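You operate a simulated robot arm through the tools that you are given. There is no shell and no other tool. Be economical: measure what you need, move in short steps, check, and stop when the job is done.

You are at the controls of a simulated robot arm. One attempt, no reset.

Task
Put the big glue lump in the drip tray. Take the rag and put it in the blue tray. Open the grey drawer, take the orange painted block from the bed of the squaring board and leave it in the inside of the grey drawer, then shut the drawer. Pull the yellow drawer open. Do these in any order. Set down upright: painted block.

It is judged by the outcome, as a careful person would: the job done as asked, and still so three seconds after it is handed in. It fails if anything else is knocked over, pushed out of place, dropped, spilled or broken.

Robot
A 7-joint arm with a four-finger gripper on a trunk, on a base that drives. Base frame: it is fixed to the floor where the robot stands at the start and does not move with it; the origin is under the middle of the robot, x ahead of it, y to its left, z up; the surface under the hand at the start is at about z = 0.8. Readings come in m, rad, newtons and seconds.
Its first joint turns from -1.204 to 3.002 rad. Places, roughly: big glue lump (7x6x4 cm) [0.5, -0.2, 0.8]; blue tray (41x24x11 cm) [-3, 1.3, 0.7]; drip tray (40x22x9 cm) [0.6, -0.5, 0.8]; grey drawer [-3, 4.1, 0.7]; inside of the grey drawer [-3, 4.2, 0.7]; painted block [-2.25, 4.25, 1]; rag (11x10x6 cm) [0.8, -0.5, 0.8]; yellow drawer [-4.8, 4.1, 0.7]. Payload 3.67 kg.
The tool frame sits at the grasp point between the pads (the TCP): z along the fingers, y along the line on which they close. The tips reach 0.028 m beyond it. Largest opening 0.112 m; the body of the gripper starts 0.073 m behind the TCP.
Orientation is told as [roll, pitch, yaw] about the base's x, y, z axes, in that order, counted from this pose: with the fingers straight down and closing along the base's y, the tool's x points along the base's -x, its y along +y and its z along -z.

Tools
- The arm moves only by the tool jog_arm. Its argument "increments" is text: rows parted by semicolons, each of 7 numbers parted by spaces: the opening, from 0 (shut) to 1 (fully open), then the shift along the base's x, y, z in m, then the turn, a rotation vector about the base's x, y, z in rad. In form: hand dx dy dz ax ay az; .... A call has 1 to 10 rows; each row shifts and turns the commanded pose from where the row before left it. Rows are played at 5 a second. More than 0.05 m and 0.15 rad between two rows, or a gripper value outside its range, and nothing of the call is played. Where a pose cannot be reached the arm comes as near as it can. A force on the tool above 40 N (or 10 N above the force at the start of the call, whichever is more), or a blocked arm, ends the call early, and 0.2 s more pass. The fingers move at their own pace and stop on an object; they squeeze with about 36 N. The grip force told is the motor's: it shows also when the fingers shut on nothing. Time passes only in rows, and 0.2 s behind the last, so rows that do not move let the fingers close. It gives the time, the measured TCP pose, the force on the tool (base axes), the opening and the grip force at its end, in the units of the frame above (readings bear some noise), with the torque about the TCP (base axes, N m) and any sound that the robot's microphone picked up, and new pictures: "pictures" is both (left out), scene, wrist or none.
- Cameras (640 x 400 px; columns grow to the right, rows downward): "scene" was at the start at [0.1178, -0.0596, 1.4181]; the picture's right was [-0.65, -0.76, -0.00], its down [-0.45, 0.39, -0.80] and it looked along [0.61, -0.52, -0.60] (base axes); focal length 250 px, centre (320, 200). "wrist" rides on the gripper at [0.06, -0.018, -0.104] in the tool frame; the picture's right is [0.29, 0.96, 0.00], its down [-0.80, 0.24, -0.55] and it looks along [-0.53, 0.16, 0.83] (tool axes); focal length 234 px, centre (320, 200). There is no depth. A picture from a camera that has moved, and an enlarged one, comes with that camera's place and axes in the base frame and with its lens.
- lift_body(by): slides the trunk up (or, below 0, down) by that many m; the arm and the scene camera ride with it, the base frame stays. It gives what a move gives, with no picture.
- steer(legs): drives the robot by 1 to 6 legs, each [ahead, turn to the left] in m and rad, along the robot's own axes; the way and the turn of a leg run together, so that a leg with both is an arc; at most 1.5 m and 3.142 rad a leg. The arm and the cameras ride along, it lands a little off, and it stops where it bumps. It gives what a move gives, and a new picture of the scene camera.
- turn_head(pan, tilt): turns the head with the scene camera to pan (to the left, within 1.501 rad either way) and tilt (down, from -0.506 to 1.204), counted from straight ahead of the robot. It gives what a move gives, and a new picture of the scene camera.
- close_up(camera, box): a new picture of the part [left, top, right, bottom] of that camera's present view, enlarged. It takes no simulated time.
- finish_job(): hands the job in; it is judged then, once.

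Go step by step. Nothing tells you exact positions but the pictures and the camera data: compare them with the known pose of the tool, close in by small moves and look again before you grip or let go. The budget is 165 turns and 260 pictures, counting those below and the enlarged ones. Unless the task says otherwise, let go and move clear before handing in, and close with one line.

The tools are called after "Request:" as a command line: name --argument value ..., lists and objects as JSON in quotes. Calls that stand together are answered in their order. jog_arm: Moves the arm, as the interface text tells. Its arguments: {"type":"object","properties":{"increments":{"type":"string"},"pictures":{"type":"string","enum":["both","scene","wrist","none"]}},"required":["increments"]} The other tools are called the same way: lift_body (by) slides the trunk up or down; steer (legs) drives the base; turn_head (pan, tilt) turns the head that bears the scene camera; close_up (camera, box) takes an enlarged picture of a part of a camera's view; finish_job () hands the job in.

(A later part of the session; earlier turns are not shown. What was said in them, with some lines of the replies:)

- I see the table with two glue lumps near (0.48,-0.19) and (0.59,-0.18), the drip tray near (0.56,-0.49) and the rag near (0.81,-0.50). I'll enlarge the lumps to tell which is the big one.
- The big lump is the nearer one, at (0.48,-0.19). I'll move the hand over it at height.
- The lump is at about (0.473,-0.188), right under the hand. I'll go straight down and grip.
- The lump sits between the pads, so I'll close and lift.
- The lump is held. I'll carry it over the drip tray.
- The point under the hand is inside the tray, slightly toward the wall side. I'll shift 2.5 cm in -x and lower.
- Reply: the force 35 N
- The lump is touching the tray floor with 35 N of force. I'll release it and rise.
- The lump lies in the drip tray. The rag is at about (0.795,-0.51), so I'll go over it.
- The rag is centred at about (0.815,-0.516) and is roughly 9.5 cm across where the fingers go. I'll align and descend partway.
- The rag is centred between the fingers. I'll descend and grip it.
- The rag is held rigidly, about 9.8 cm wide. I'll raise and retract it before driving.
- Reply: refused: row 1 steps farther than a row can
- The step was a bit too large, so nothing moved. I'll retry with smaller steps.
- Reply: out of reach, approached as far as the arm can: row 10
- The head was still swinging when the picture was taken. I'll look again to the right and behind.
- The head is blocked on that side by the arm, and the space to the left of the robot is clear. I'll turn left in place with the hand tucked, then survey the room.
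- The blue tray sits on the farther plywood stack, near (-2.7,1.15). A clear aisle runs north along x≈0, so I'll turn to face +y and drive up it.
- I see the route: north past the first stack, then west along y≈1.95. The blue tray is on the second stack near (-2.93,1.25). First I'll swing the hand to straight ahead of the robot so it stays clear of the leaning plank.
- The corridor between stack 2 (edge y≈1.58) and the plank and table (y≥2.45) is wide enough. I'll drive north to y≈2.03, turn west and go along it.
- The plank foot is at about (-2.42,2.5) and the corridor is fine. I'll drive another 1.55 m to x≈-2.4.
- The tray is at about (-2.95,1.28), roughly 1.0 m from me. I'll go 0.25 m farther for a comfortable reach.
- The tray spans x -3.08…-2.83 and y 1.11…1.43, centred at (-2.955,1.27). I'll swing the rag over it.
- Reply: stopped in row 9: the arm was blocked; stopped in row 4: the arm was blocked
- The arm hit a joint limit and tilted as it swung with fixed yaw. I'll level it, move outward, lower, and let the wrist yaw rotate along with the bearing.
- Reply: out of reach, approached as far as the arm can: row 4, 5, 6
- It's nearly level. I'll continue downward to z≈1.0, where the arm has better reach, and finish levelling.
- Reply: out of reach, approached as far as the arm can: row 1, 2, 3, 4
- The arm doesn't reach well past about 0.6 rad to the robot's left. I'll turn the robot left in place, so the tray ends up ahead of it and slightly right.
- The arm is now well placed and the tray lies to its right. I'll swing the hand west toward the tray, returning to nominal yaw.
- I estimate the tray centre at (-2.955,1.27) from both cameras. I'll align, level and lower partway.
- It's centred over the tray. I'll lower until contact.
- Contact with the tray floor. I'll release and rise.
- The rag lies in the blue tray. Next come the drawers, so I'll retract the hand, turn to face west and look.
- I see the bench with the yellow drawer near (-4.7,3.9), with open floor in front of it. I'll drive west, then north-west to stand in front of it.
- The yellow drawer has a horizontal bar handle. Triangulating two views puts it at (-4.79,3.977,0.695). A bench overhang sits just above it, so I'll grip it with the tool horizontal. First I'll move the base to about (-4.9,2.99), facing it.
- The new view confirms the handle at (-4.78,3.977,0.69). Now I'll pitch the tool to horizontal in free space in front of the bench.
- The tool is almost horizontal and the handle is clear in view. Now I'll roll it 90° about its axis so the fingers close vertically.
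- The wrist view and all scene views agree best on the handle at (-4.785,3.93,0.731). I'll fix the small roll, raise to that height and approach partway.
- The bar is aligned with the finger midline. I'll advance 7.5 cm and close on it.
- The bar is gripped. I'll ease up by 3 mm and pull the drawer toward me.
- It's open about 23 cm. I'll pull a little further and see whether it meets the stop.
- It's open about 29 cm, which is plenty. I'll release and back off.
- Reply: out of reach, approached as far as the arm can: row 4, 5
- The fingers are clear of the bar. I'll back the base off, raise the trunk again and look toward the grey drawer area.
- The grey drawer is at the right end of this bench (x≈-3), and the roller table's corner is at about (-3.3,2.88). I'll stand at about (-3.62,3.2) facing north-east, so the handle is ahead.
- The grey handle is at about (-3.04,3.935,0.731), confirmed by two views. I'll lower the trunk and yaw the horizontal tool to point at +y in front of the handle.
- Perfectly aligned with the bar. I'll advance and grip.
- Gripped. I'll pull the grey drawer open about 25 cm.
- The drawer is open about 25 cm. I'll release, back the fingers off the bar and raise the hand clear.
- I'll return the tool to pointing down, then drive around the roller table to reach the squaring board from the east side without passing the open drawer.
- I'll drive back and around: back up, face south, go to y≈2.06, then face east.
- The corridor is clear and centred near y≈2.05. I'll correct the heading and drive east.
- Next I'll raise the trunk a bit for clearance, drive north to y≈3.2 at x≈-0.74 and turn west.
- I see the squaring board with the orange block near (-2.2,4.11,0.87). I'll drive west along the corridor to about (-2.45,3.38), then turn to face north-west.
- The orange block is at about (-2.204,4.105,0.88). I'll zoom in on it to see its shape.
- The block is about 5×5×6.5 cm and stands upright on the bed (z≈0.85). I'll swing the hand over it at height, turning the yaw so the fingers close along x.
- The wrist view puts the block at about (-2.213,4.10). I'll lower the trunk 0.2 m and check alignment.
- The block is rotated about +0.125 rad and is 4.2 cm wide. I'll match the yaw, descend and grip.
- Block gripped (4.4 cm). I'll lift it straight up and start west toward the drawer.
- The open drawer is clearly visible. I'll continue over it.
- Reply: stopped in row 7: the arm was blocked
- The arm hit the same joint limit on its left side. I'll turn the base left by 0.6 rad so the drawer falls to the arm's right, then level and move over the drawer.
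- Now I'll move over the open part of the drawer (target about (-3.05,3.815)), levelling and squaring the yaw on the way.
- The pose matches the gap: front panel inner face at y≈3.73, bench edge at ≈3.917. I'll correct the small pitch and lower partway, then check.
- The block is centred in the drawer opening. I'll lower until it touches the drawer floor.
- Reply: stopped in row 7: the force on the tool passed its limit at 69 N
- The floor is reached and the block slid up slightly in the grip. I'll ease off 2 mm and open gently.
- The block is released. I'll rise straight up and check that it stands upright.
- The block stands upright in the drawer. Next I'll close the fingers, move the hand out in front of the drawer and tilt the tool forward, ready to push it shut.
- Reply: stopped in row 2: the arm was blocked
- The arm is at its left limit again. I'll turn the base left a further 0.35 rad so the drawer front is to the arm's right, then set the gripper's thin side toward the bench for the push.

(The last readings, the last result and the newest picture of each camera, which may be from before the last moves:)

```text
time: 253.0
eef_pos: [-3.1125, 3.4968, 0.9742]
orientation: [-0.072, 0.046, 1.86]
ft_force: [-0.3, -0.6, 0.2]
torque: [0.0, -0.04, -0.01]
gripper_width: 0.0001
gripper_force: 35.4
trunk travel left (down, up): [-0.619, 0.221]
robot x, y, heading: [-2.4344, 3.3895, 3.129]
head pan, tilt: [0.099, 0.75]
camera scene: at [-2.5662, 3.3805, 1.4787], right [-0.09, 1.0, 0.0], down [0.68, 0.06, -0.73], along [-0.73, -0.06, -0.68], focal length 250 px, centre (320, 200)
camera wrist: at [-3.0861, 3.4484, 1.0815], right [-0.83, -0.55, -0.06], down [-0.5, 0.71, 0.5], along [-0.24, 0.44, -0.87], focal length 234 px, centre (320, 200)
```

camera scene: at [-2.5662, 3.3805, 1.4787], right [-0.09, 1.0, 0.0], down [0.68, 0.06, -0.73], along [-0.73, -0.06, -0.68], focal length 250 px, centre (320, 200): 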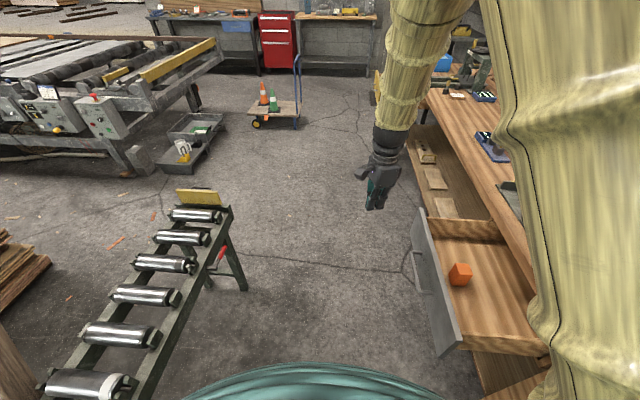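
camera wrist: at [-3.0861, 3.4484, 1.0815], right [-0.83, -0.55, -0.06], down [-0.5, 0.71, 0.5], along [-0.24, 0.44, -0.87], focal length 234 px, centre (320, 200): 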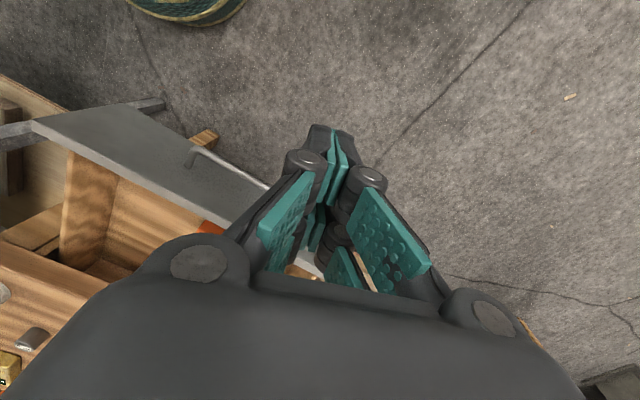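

The yaw turned freely. Now I'll finish the yaw and tilt the fingers about 0.45 rad toward the drawer, lowering in front of it.

Request:
jog_arm --increments "0 0.015 0 -0.02 0.119 0.02 -0.072;0 0.015 0 -0.03 0.119 0.02 -0.072;0 0.015 0 -0.03 0.119 0.02 -0.072;0 0.015 0 -0.03 0.119 0.02 -0.072;0 0 0 -0.03 0 0 0;0 0 0 -0.03 0 0 0;0 0 0 0 0 0 0"

```text
time: 254.6
eef_pos: [-3.048, 3.491, 0.791]
orientation: [-0.116, -0.479, 1.593]
ft_force: [0.6, 0.5, 0.7]
torque: [-0.05, -0.01, -0.04]
gripper_width: 0.0
gripper_force: 35.8
trunk travel left (down, up): [-0.619, 0.221]
robot x, y, heading: [-2.4376, 3.3894, 3.129]
head pan, tilt: [0.099, 0.75]
camera scene: at [-2.5657, 3.3809, 1.4787], right [-0.09, 1.0, 0.0], down [0.68, 0.06, -0.73], along [-0.73, -0.06, -0.68], focal length 250 px, centre (320, 200)
camera wrist: at [-3.0389, 3.3897, 0.855], right [-0.95, -0.22, -0.23], down [-0.31, 0.46, 0.83], along [-0.08, 0.86, -0.5], focal length 234 px, centre (320, 200)
```

scene: 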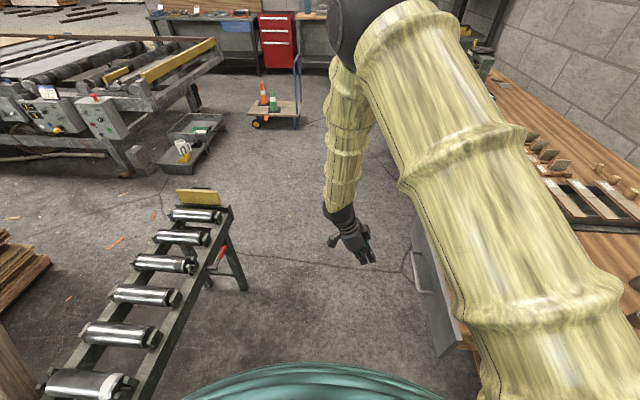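
wrist: 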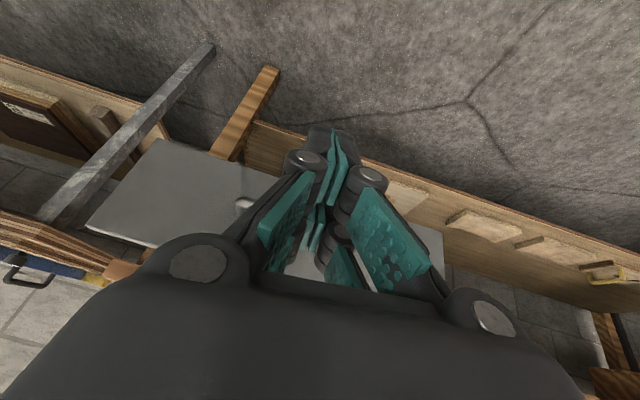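

Tilted and free. I'll lower to handle height and begin pushing on the bar.

Request:
jog_arm --increments "0 0.004 0.03 -0.033 0 0 0;0 0.004 0.03 -0.033 0 0 0;0 0 0.04 0 0 0 0;0 0 0.03 0 0 0 0;0 0 0.02 0 0 0 0;0 0 0.02 0 0 0 0;0 0 0.02 0 0 0 0;0 0 0.02 0 0 0 0;0 0 0.02 0 0 0 0"

```text
time: 256.6
eef_pos: [-3.036, 3.7157, 0.7246]
orientation: [-0.115, -0.502, 1.618]
ft_force: [0.8, 0.8, -0.1]
torque: [0.0, 0.0, 0.0]
gripper_width: 0.0
gripper_force: 35.8
trunk travel left (down, up): [-0.619, 0.221]
robot x, y, heading: [-2.4341, 3.3931, 3.13]
head pan, tilt: [0.099, 0.75]
camera scene: at [-2.5664, 3.3812, 1.4787], right [-0.09, 1.0, 0.0], down [0.68, 0.06, -0.73], along [-0.73, -0.06, -0.68], focal length 250 px, centre (320, 200)
camera wrist: at [-3.0258, 3.6139, 0.787], right [-0.94, -0.24, -0.23], down [-0.32, 0.43, 0.84], along [-0.1, 0.87, -0.49], focal length 234 px, centre (320, 200)
```

scene: 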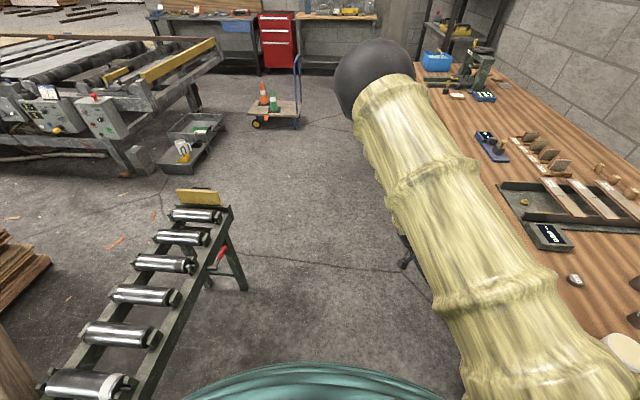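
wrist: 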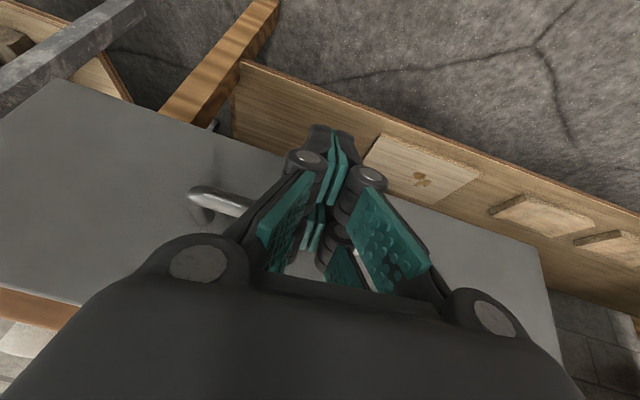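

The drawer is moving with the hand at low force. I'll continue pushing to shut it.

Request:
jog_arm --increments "0 0 0.02 0 0 0 0;0 0 0.02 0 0 0 0;0 0 0.02 0 0 0 0;0 0 0.02 0 0 0 0;0 0 0.02 0 0 0 0;0 0 0.02 0 0 0 0;0 0 0.02 0 0 0 0;0 0 0.02 0 0 0 0;0 0 0.015 0 0 0 0"

```text
time: 258.7
eef_pos: [-3.037, 3.8841, 0.7208]
orientation: [-0.119, -0.496, 1.623]
ft_force: [-1.5, -9.1, -3.7]
torque: [0.02, -0.03, -0.1]
gripper_width: 0.0001
gripper_force: 35.2
trunk travel left (down, up): [-0.619, 0.221]
robot x, y, heading: [-2.4336, 3.3906, 3.131]
head pan, tilt: [0.099, 0.75]
stopped in row 9: the force on the tool passed its limit at 45 N (the readings are from after the stop); the commanded pose is now the measured one
camera scene: at [-2.5661, 3.3813, 1.4787], right [-0.09, 1.0, 0.0], down [0.68, 0.06, -0.73], along [-0.73, -0.07, -0.68], focal length 250 px, centre (320, 200)
camera wrist: at [-3.0265, 3.7834, 0.7839], right [-0.94, -0.25, -0.24], down [-0.33, 0.44, 0.84], along [-0.11, 0.86, -0.49], focal length 234 px, centre (320, 200)
```

scene: 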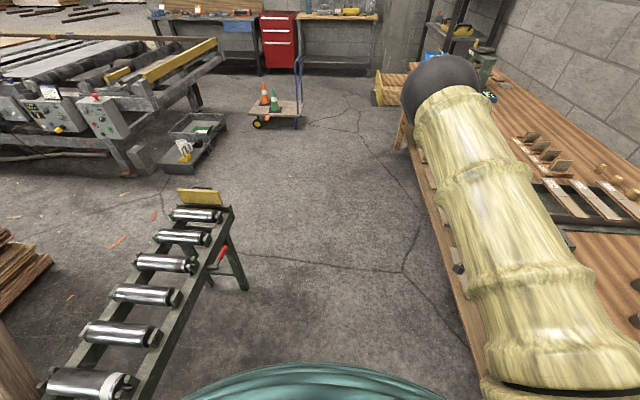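
wrist: 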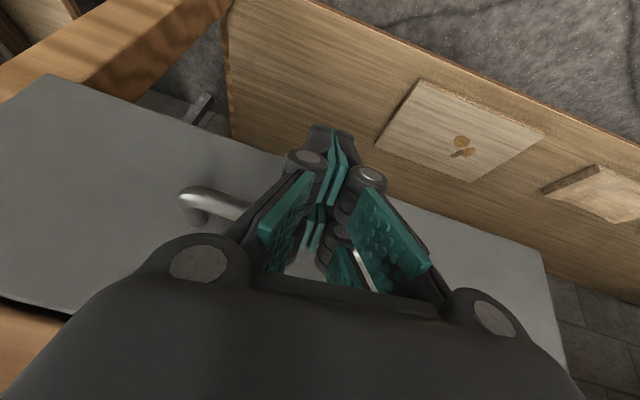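

It stopped at 45 N, so it is either closed or nearly so. I'll back off and inspect.

Request:
jog_arm --increments "0 0 -0.03 0 0 0 0;0 0 -0.04 0 0 0 0;0 0 -0.04 0 0 0 0;0 0 -0.04 0 0 0 0;0 0 -0.04 0 0 0 0;0 0 -0.04 0 0 0 0;0 -0.03 -0.03 0 0 0 0;0 -0.03 -0.03 0 0 0 0"

```text
time: 260.5
eef_pos: [-3.0989, 3.5941, 0.7211]
orientation: [-0.117, -0.497, 1.624]
ft_force: [-0.2, 0.6, 0.6]
torque: [0.01, -0.01, -0.01]
gripper_width: 0.0
gripper_force: 36.3
trunk travel left (down, up): [-0.619, 0.221]
robot x, y, heading: [-2.4373, 3.3887, 3.13]
head pan, tilt: [0.099, 0.75]
camera scene: at [-2.5663, 3.3795, 1.4786], right [-0.09, 1.0, 0.0], down [0.68, 0.06, -0.73], along [-0.73, -0.07, -0.68], focal length 250 px, centre (320, 200)
camera wrist: at [-3.0868, 3.4925, 0.7849], right [-0.94, -0.25, -0.24], down [-0.33, 0.43, 0.84], along [-0.11, 0.87, -0.49], focal length 234 px, centre (320, 200)
```

scene: 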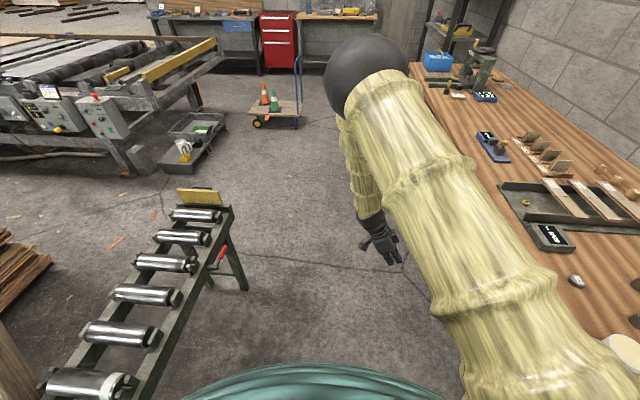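
wrist: 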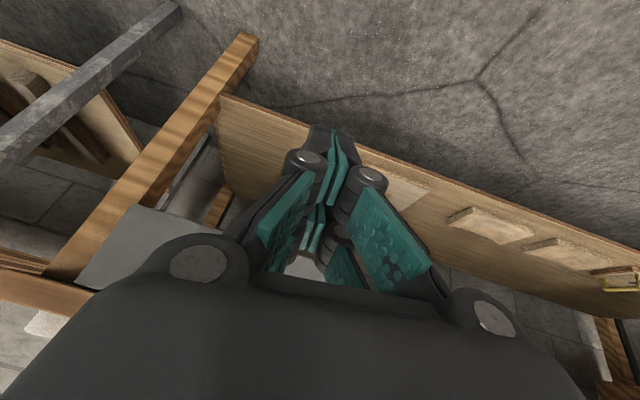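

Request:
close_up --camera "wrist" --box '[0, 170, 240, 320]'

Request:
turn_head --pan -0.75 --tilt 0.9

```text
2.67 times, centred on (120, 245) of wrist
camera zoom: at [-3.0868, 3.4925, 0.7849], right [-0.94, -0.25, -0.24], down [-0.33, 0.43, 0.84], along [-0.11, 0.87, -0.49], focal length 624 px, centre (853, 80)
```

zoom: 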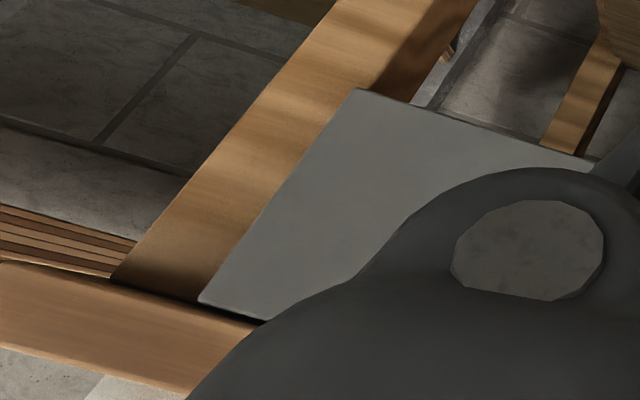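

```text
time: 261.7
eef_pos: [-3.0984, 3.5945, 0.7224]
orientation: [-0.118, -0.497, 1.622]
ft_force: [0.0, 0.1, 0.0]
torque: [0.05, 0.0, -0.05]
gripper_width: 0.0
gripper_force: 35.7
trunk travel left (down, up): [-0.619, 0.221]
robot x, y, heading: [-2.4363, 3.3892, 3.13]
head pan, tilt: [-0.75, 0.901]
camera scene: at [-2.5385, 3.4393, 1.4667], right [0.69, 0.73, 0.0], down [0.57, -0.54, -0.62], along [-0.45, 0.43, -0.78], focal length 250 px, centre (320, 200)
```

scene: 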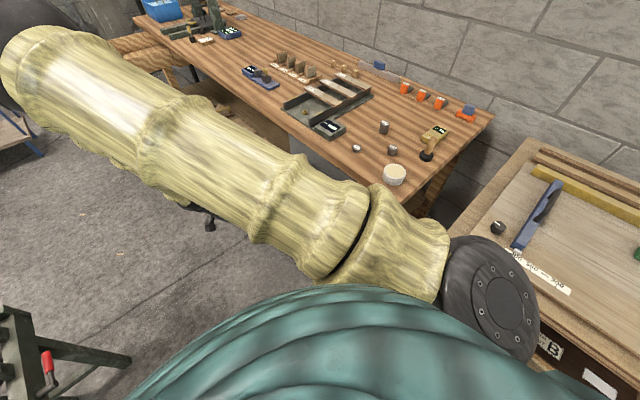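

The view from this angle is ambiguous, so I'll raise the hand to look down at the gap between the panel and the bench edge.

Request:
jog_arm --increments "0 0 -0.01 0.045 0 0 0;0 0 -0.01 0.045 0 0 0;0 0 -0.01 0.045 0 0 0;0 0 -0.01 0.045 0 0 0;0 0 0 0.04 0 0 0;0 0 0 0.04 0 0 0;0 0 0 0 0 0 0"

```text
time: 262.7
eef_pos: [-3.0357, 3.567, 0.7956]
orientation: [-0.328, -0.466, 1.691]
ft_force: [0.1, -0.3, -0.2]
torque: [-0.03, 0.0, -0.01]
gripper_width: 0.0004
gripper_force: 36.4
trunk travel left (down, up): [-0.619, 0.221]
robot x, y, heading: [-2.4351, 3.3872, 3.128]
head pan, tilt: [-0.75, 0.901]
stopped in row 5: the arm was blocked; the commanded pose is now the measured one
camera scene: at [-2.5383, 3.4401, 1.4666], right [0.69, 0.72, 0.0], down [0.57, -0.54, -0.62], along [-0.45, 0.43, -0.78], focal length 250 px, centre (320, 200)
camera wrist: at [-3.0392, 3.4676, 0.8617], right [-0.89, -0.23, -0.4], down [-0.46, 0.46, 0.76], along [0.01, 0.86, -0.51], focal length 234 px, centre (320, 200)
```

scene: 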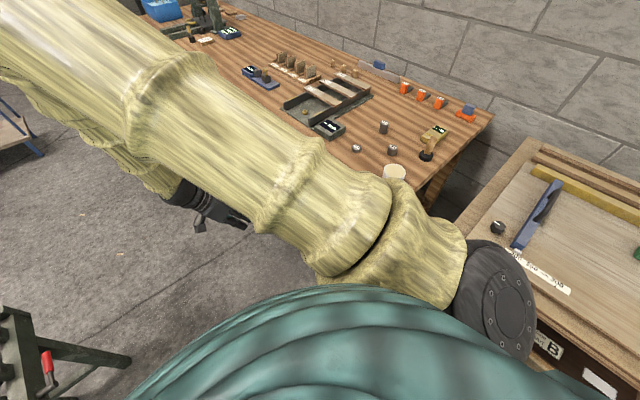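
wrist: 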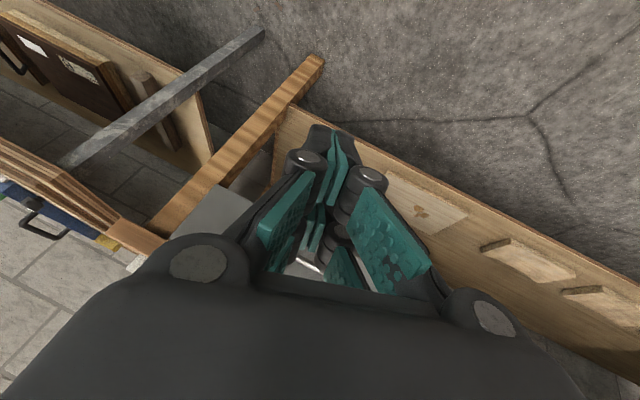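

The arm is cramped in this tilt. I'll level the tool while moving up and outward, which also gives a look down at the drawer.

Request:
jog_arm --increments "0 0 0.01 0.02 -0.097 0.057 0;0 -0.01 0.01 0.03 -0.097 0.057 0;0 -0.01 0.01 0.03 -0.097 0.057 0;0 -0.01 0.01 0.03 -0.097 0.057 0;0 -0.01 0.01 0.03 -0.097 0.057 0;0 -0.01 0.01 0.03 0 0 0;0 0 0 0 0 0 0"

```text
time: 264.3
eef_pos: [-3.0865, 3.629, 0.9685]
orientation: [0.008, -0.003, 1.614]
ft_force: [0.0, 0.9, 0.8]
torque: [0.0, 0.02, -0.02]
gripper_width: 0.0
gripper_force: 35.7
trunk travel left (down, up): [-0.619, 0.221]
robot x, y, heading: [-2.4377, 3.3873, 3.129]
head pan, tilt: [-0.75, 0.901]
camera scene: at [-2.5386, 3.441, 1.4666], right [0.69, 0.72, 0.0], down [0.57, -0.54, -0.62], along [-0.45, 0.43, -0.78], focal length 250 px, centre (320, 200)
camera wrist: at [-3.0658, 3.5705, 1.0701], right [-0.94, -0.33, 0.01], down [-0.27, 0.78, 0.56], along [-0.19, 0.53, -0.83], focal length 234 px, centre (320, 200)
```

scene: 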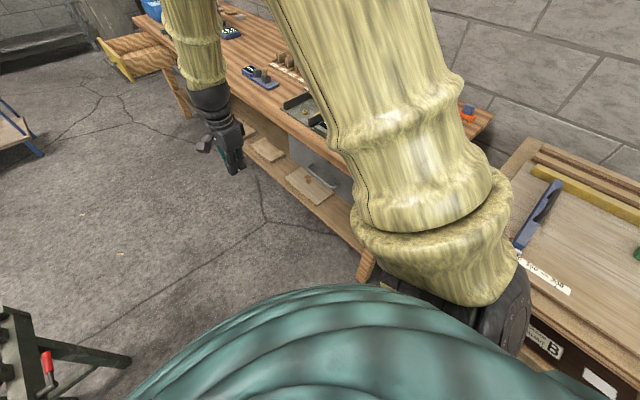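
wrist: 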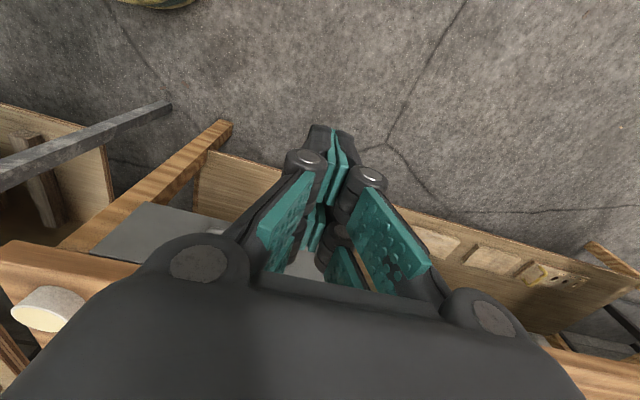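

Request:
close_up --camera "scene" --box '[250, 110, 380, 210]'

Request:
close_up --camera "wrist" --box '[60, 180, 220, 280]'

```text
4.00 times, centred on (315, 160) of scene
camera zoom: at [-2.5386, 3.441, 1.4666], right [0.69, 0.72, 0.0], down [0.57, -0.54, -0.62], along [-0.45, 0.43, -0.78], focal length 1002 px, centre (340, 360)
```

zoom: 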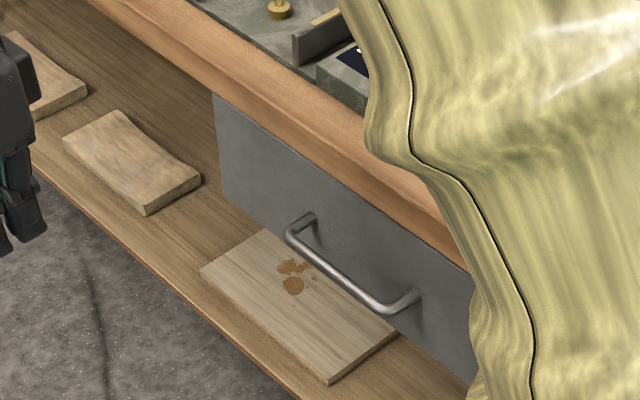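

```text
4.00 times, centred on (140, 230) of wrist
camera zoom: at [-3.0658, 3.5705, 1.0701], right [-0.94, -0.33, 0.01], down [-0.27, 0.78, 0.56], along [-0.19, 0.53, -0.83], focal length 937 px, centre (1040, 80)
```

zoom: 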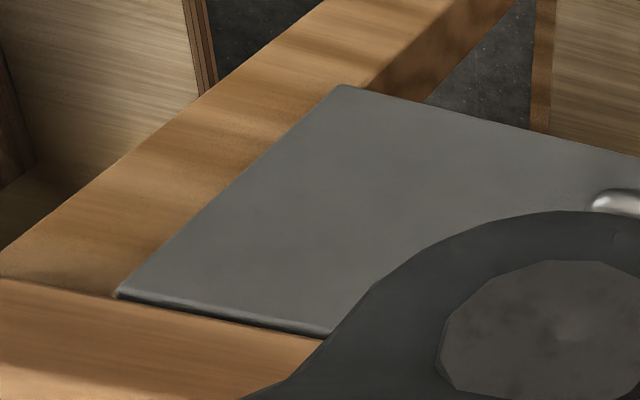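

The grey drawer is shut: its panel face and bar are back where they were before I opened it. The block was upright when I shut it in. The yellow drawer is still open, the rag is in the blue tray and the big glue lump is in the drip tray. The hand is empty and clear.

Request:
finish_job

```text
The job is handed in.
```

All the tasks are done and handed in: the big glue lump is in the drip tray, the rag is in the blue tray, the orange block is in the shut grey drawer, and the yellow drawer is open; the block stood upright when I shut the drawer, but I couldn't see it afterwards.
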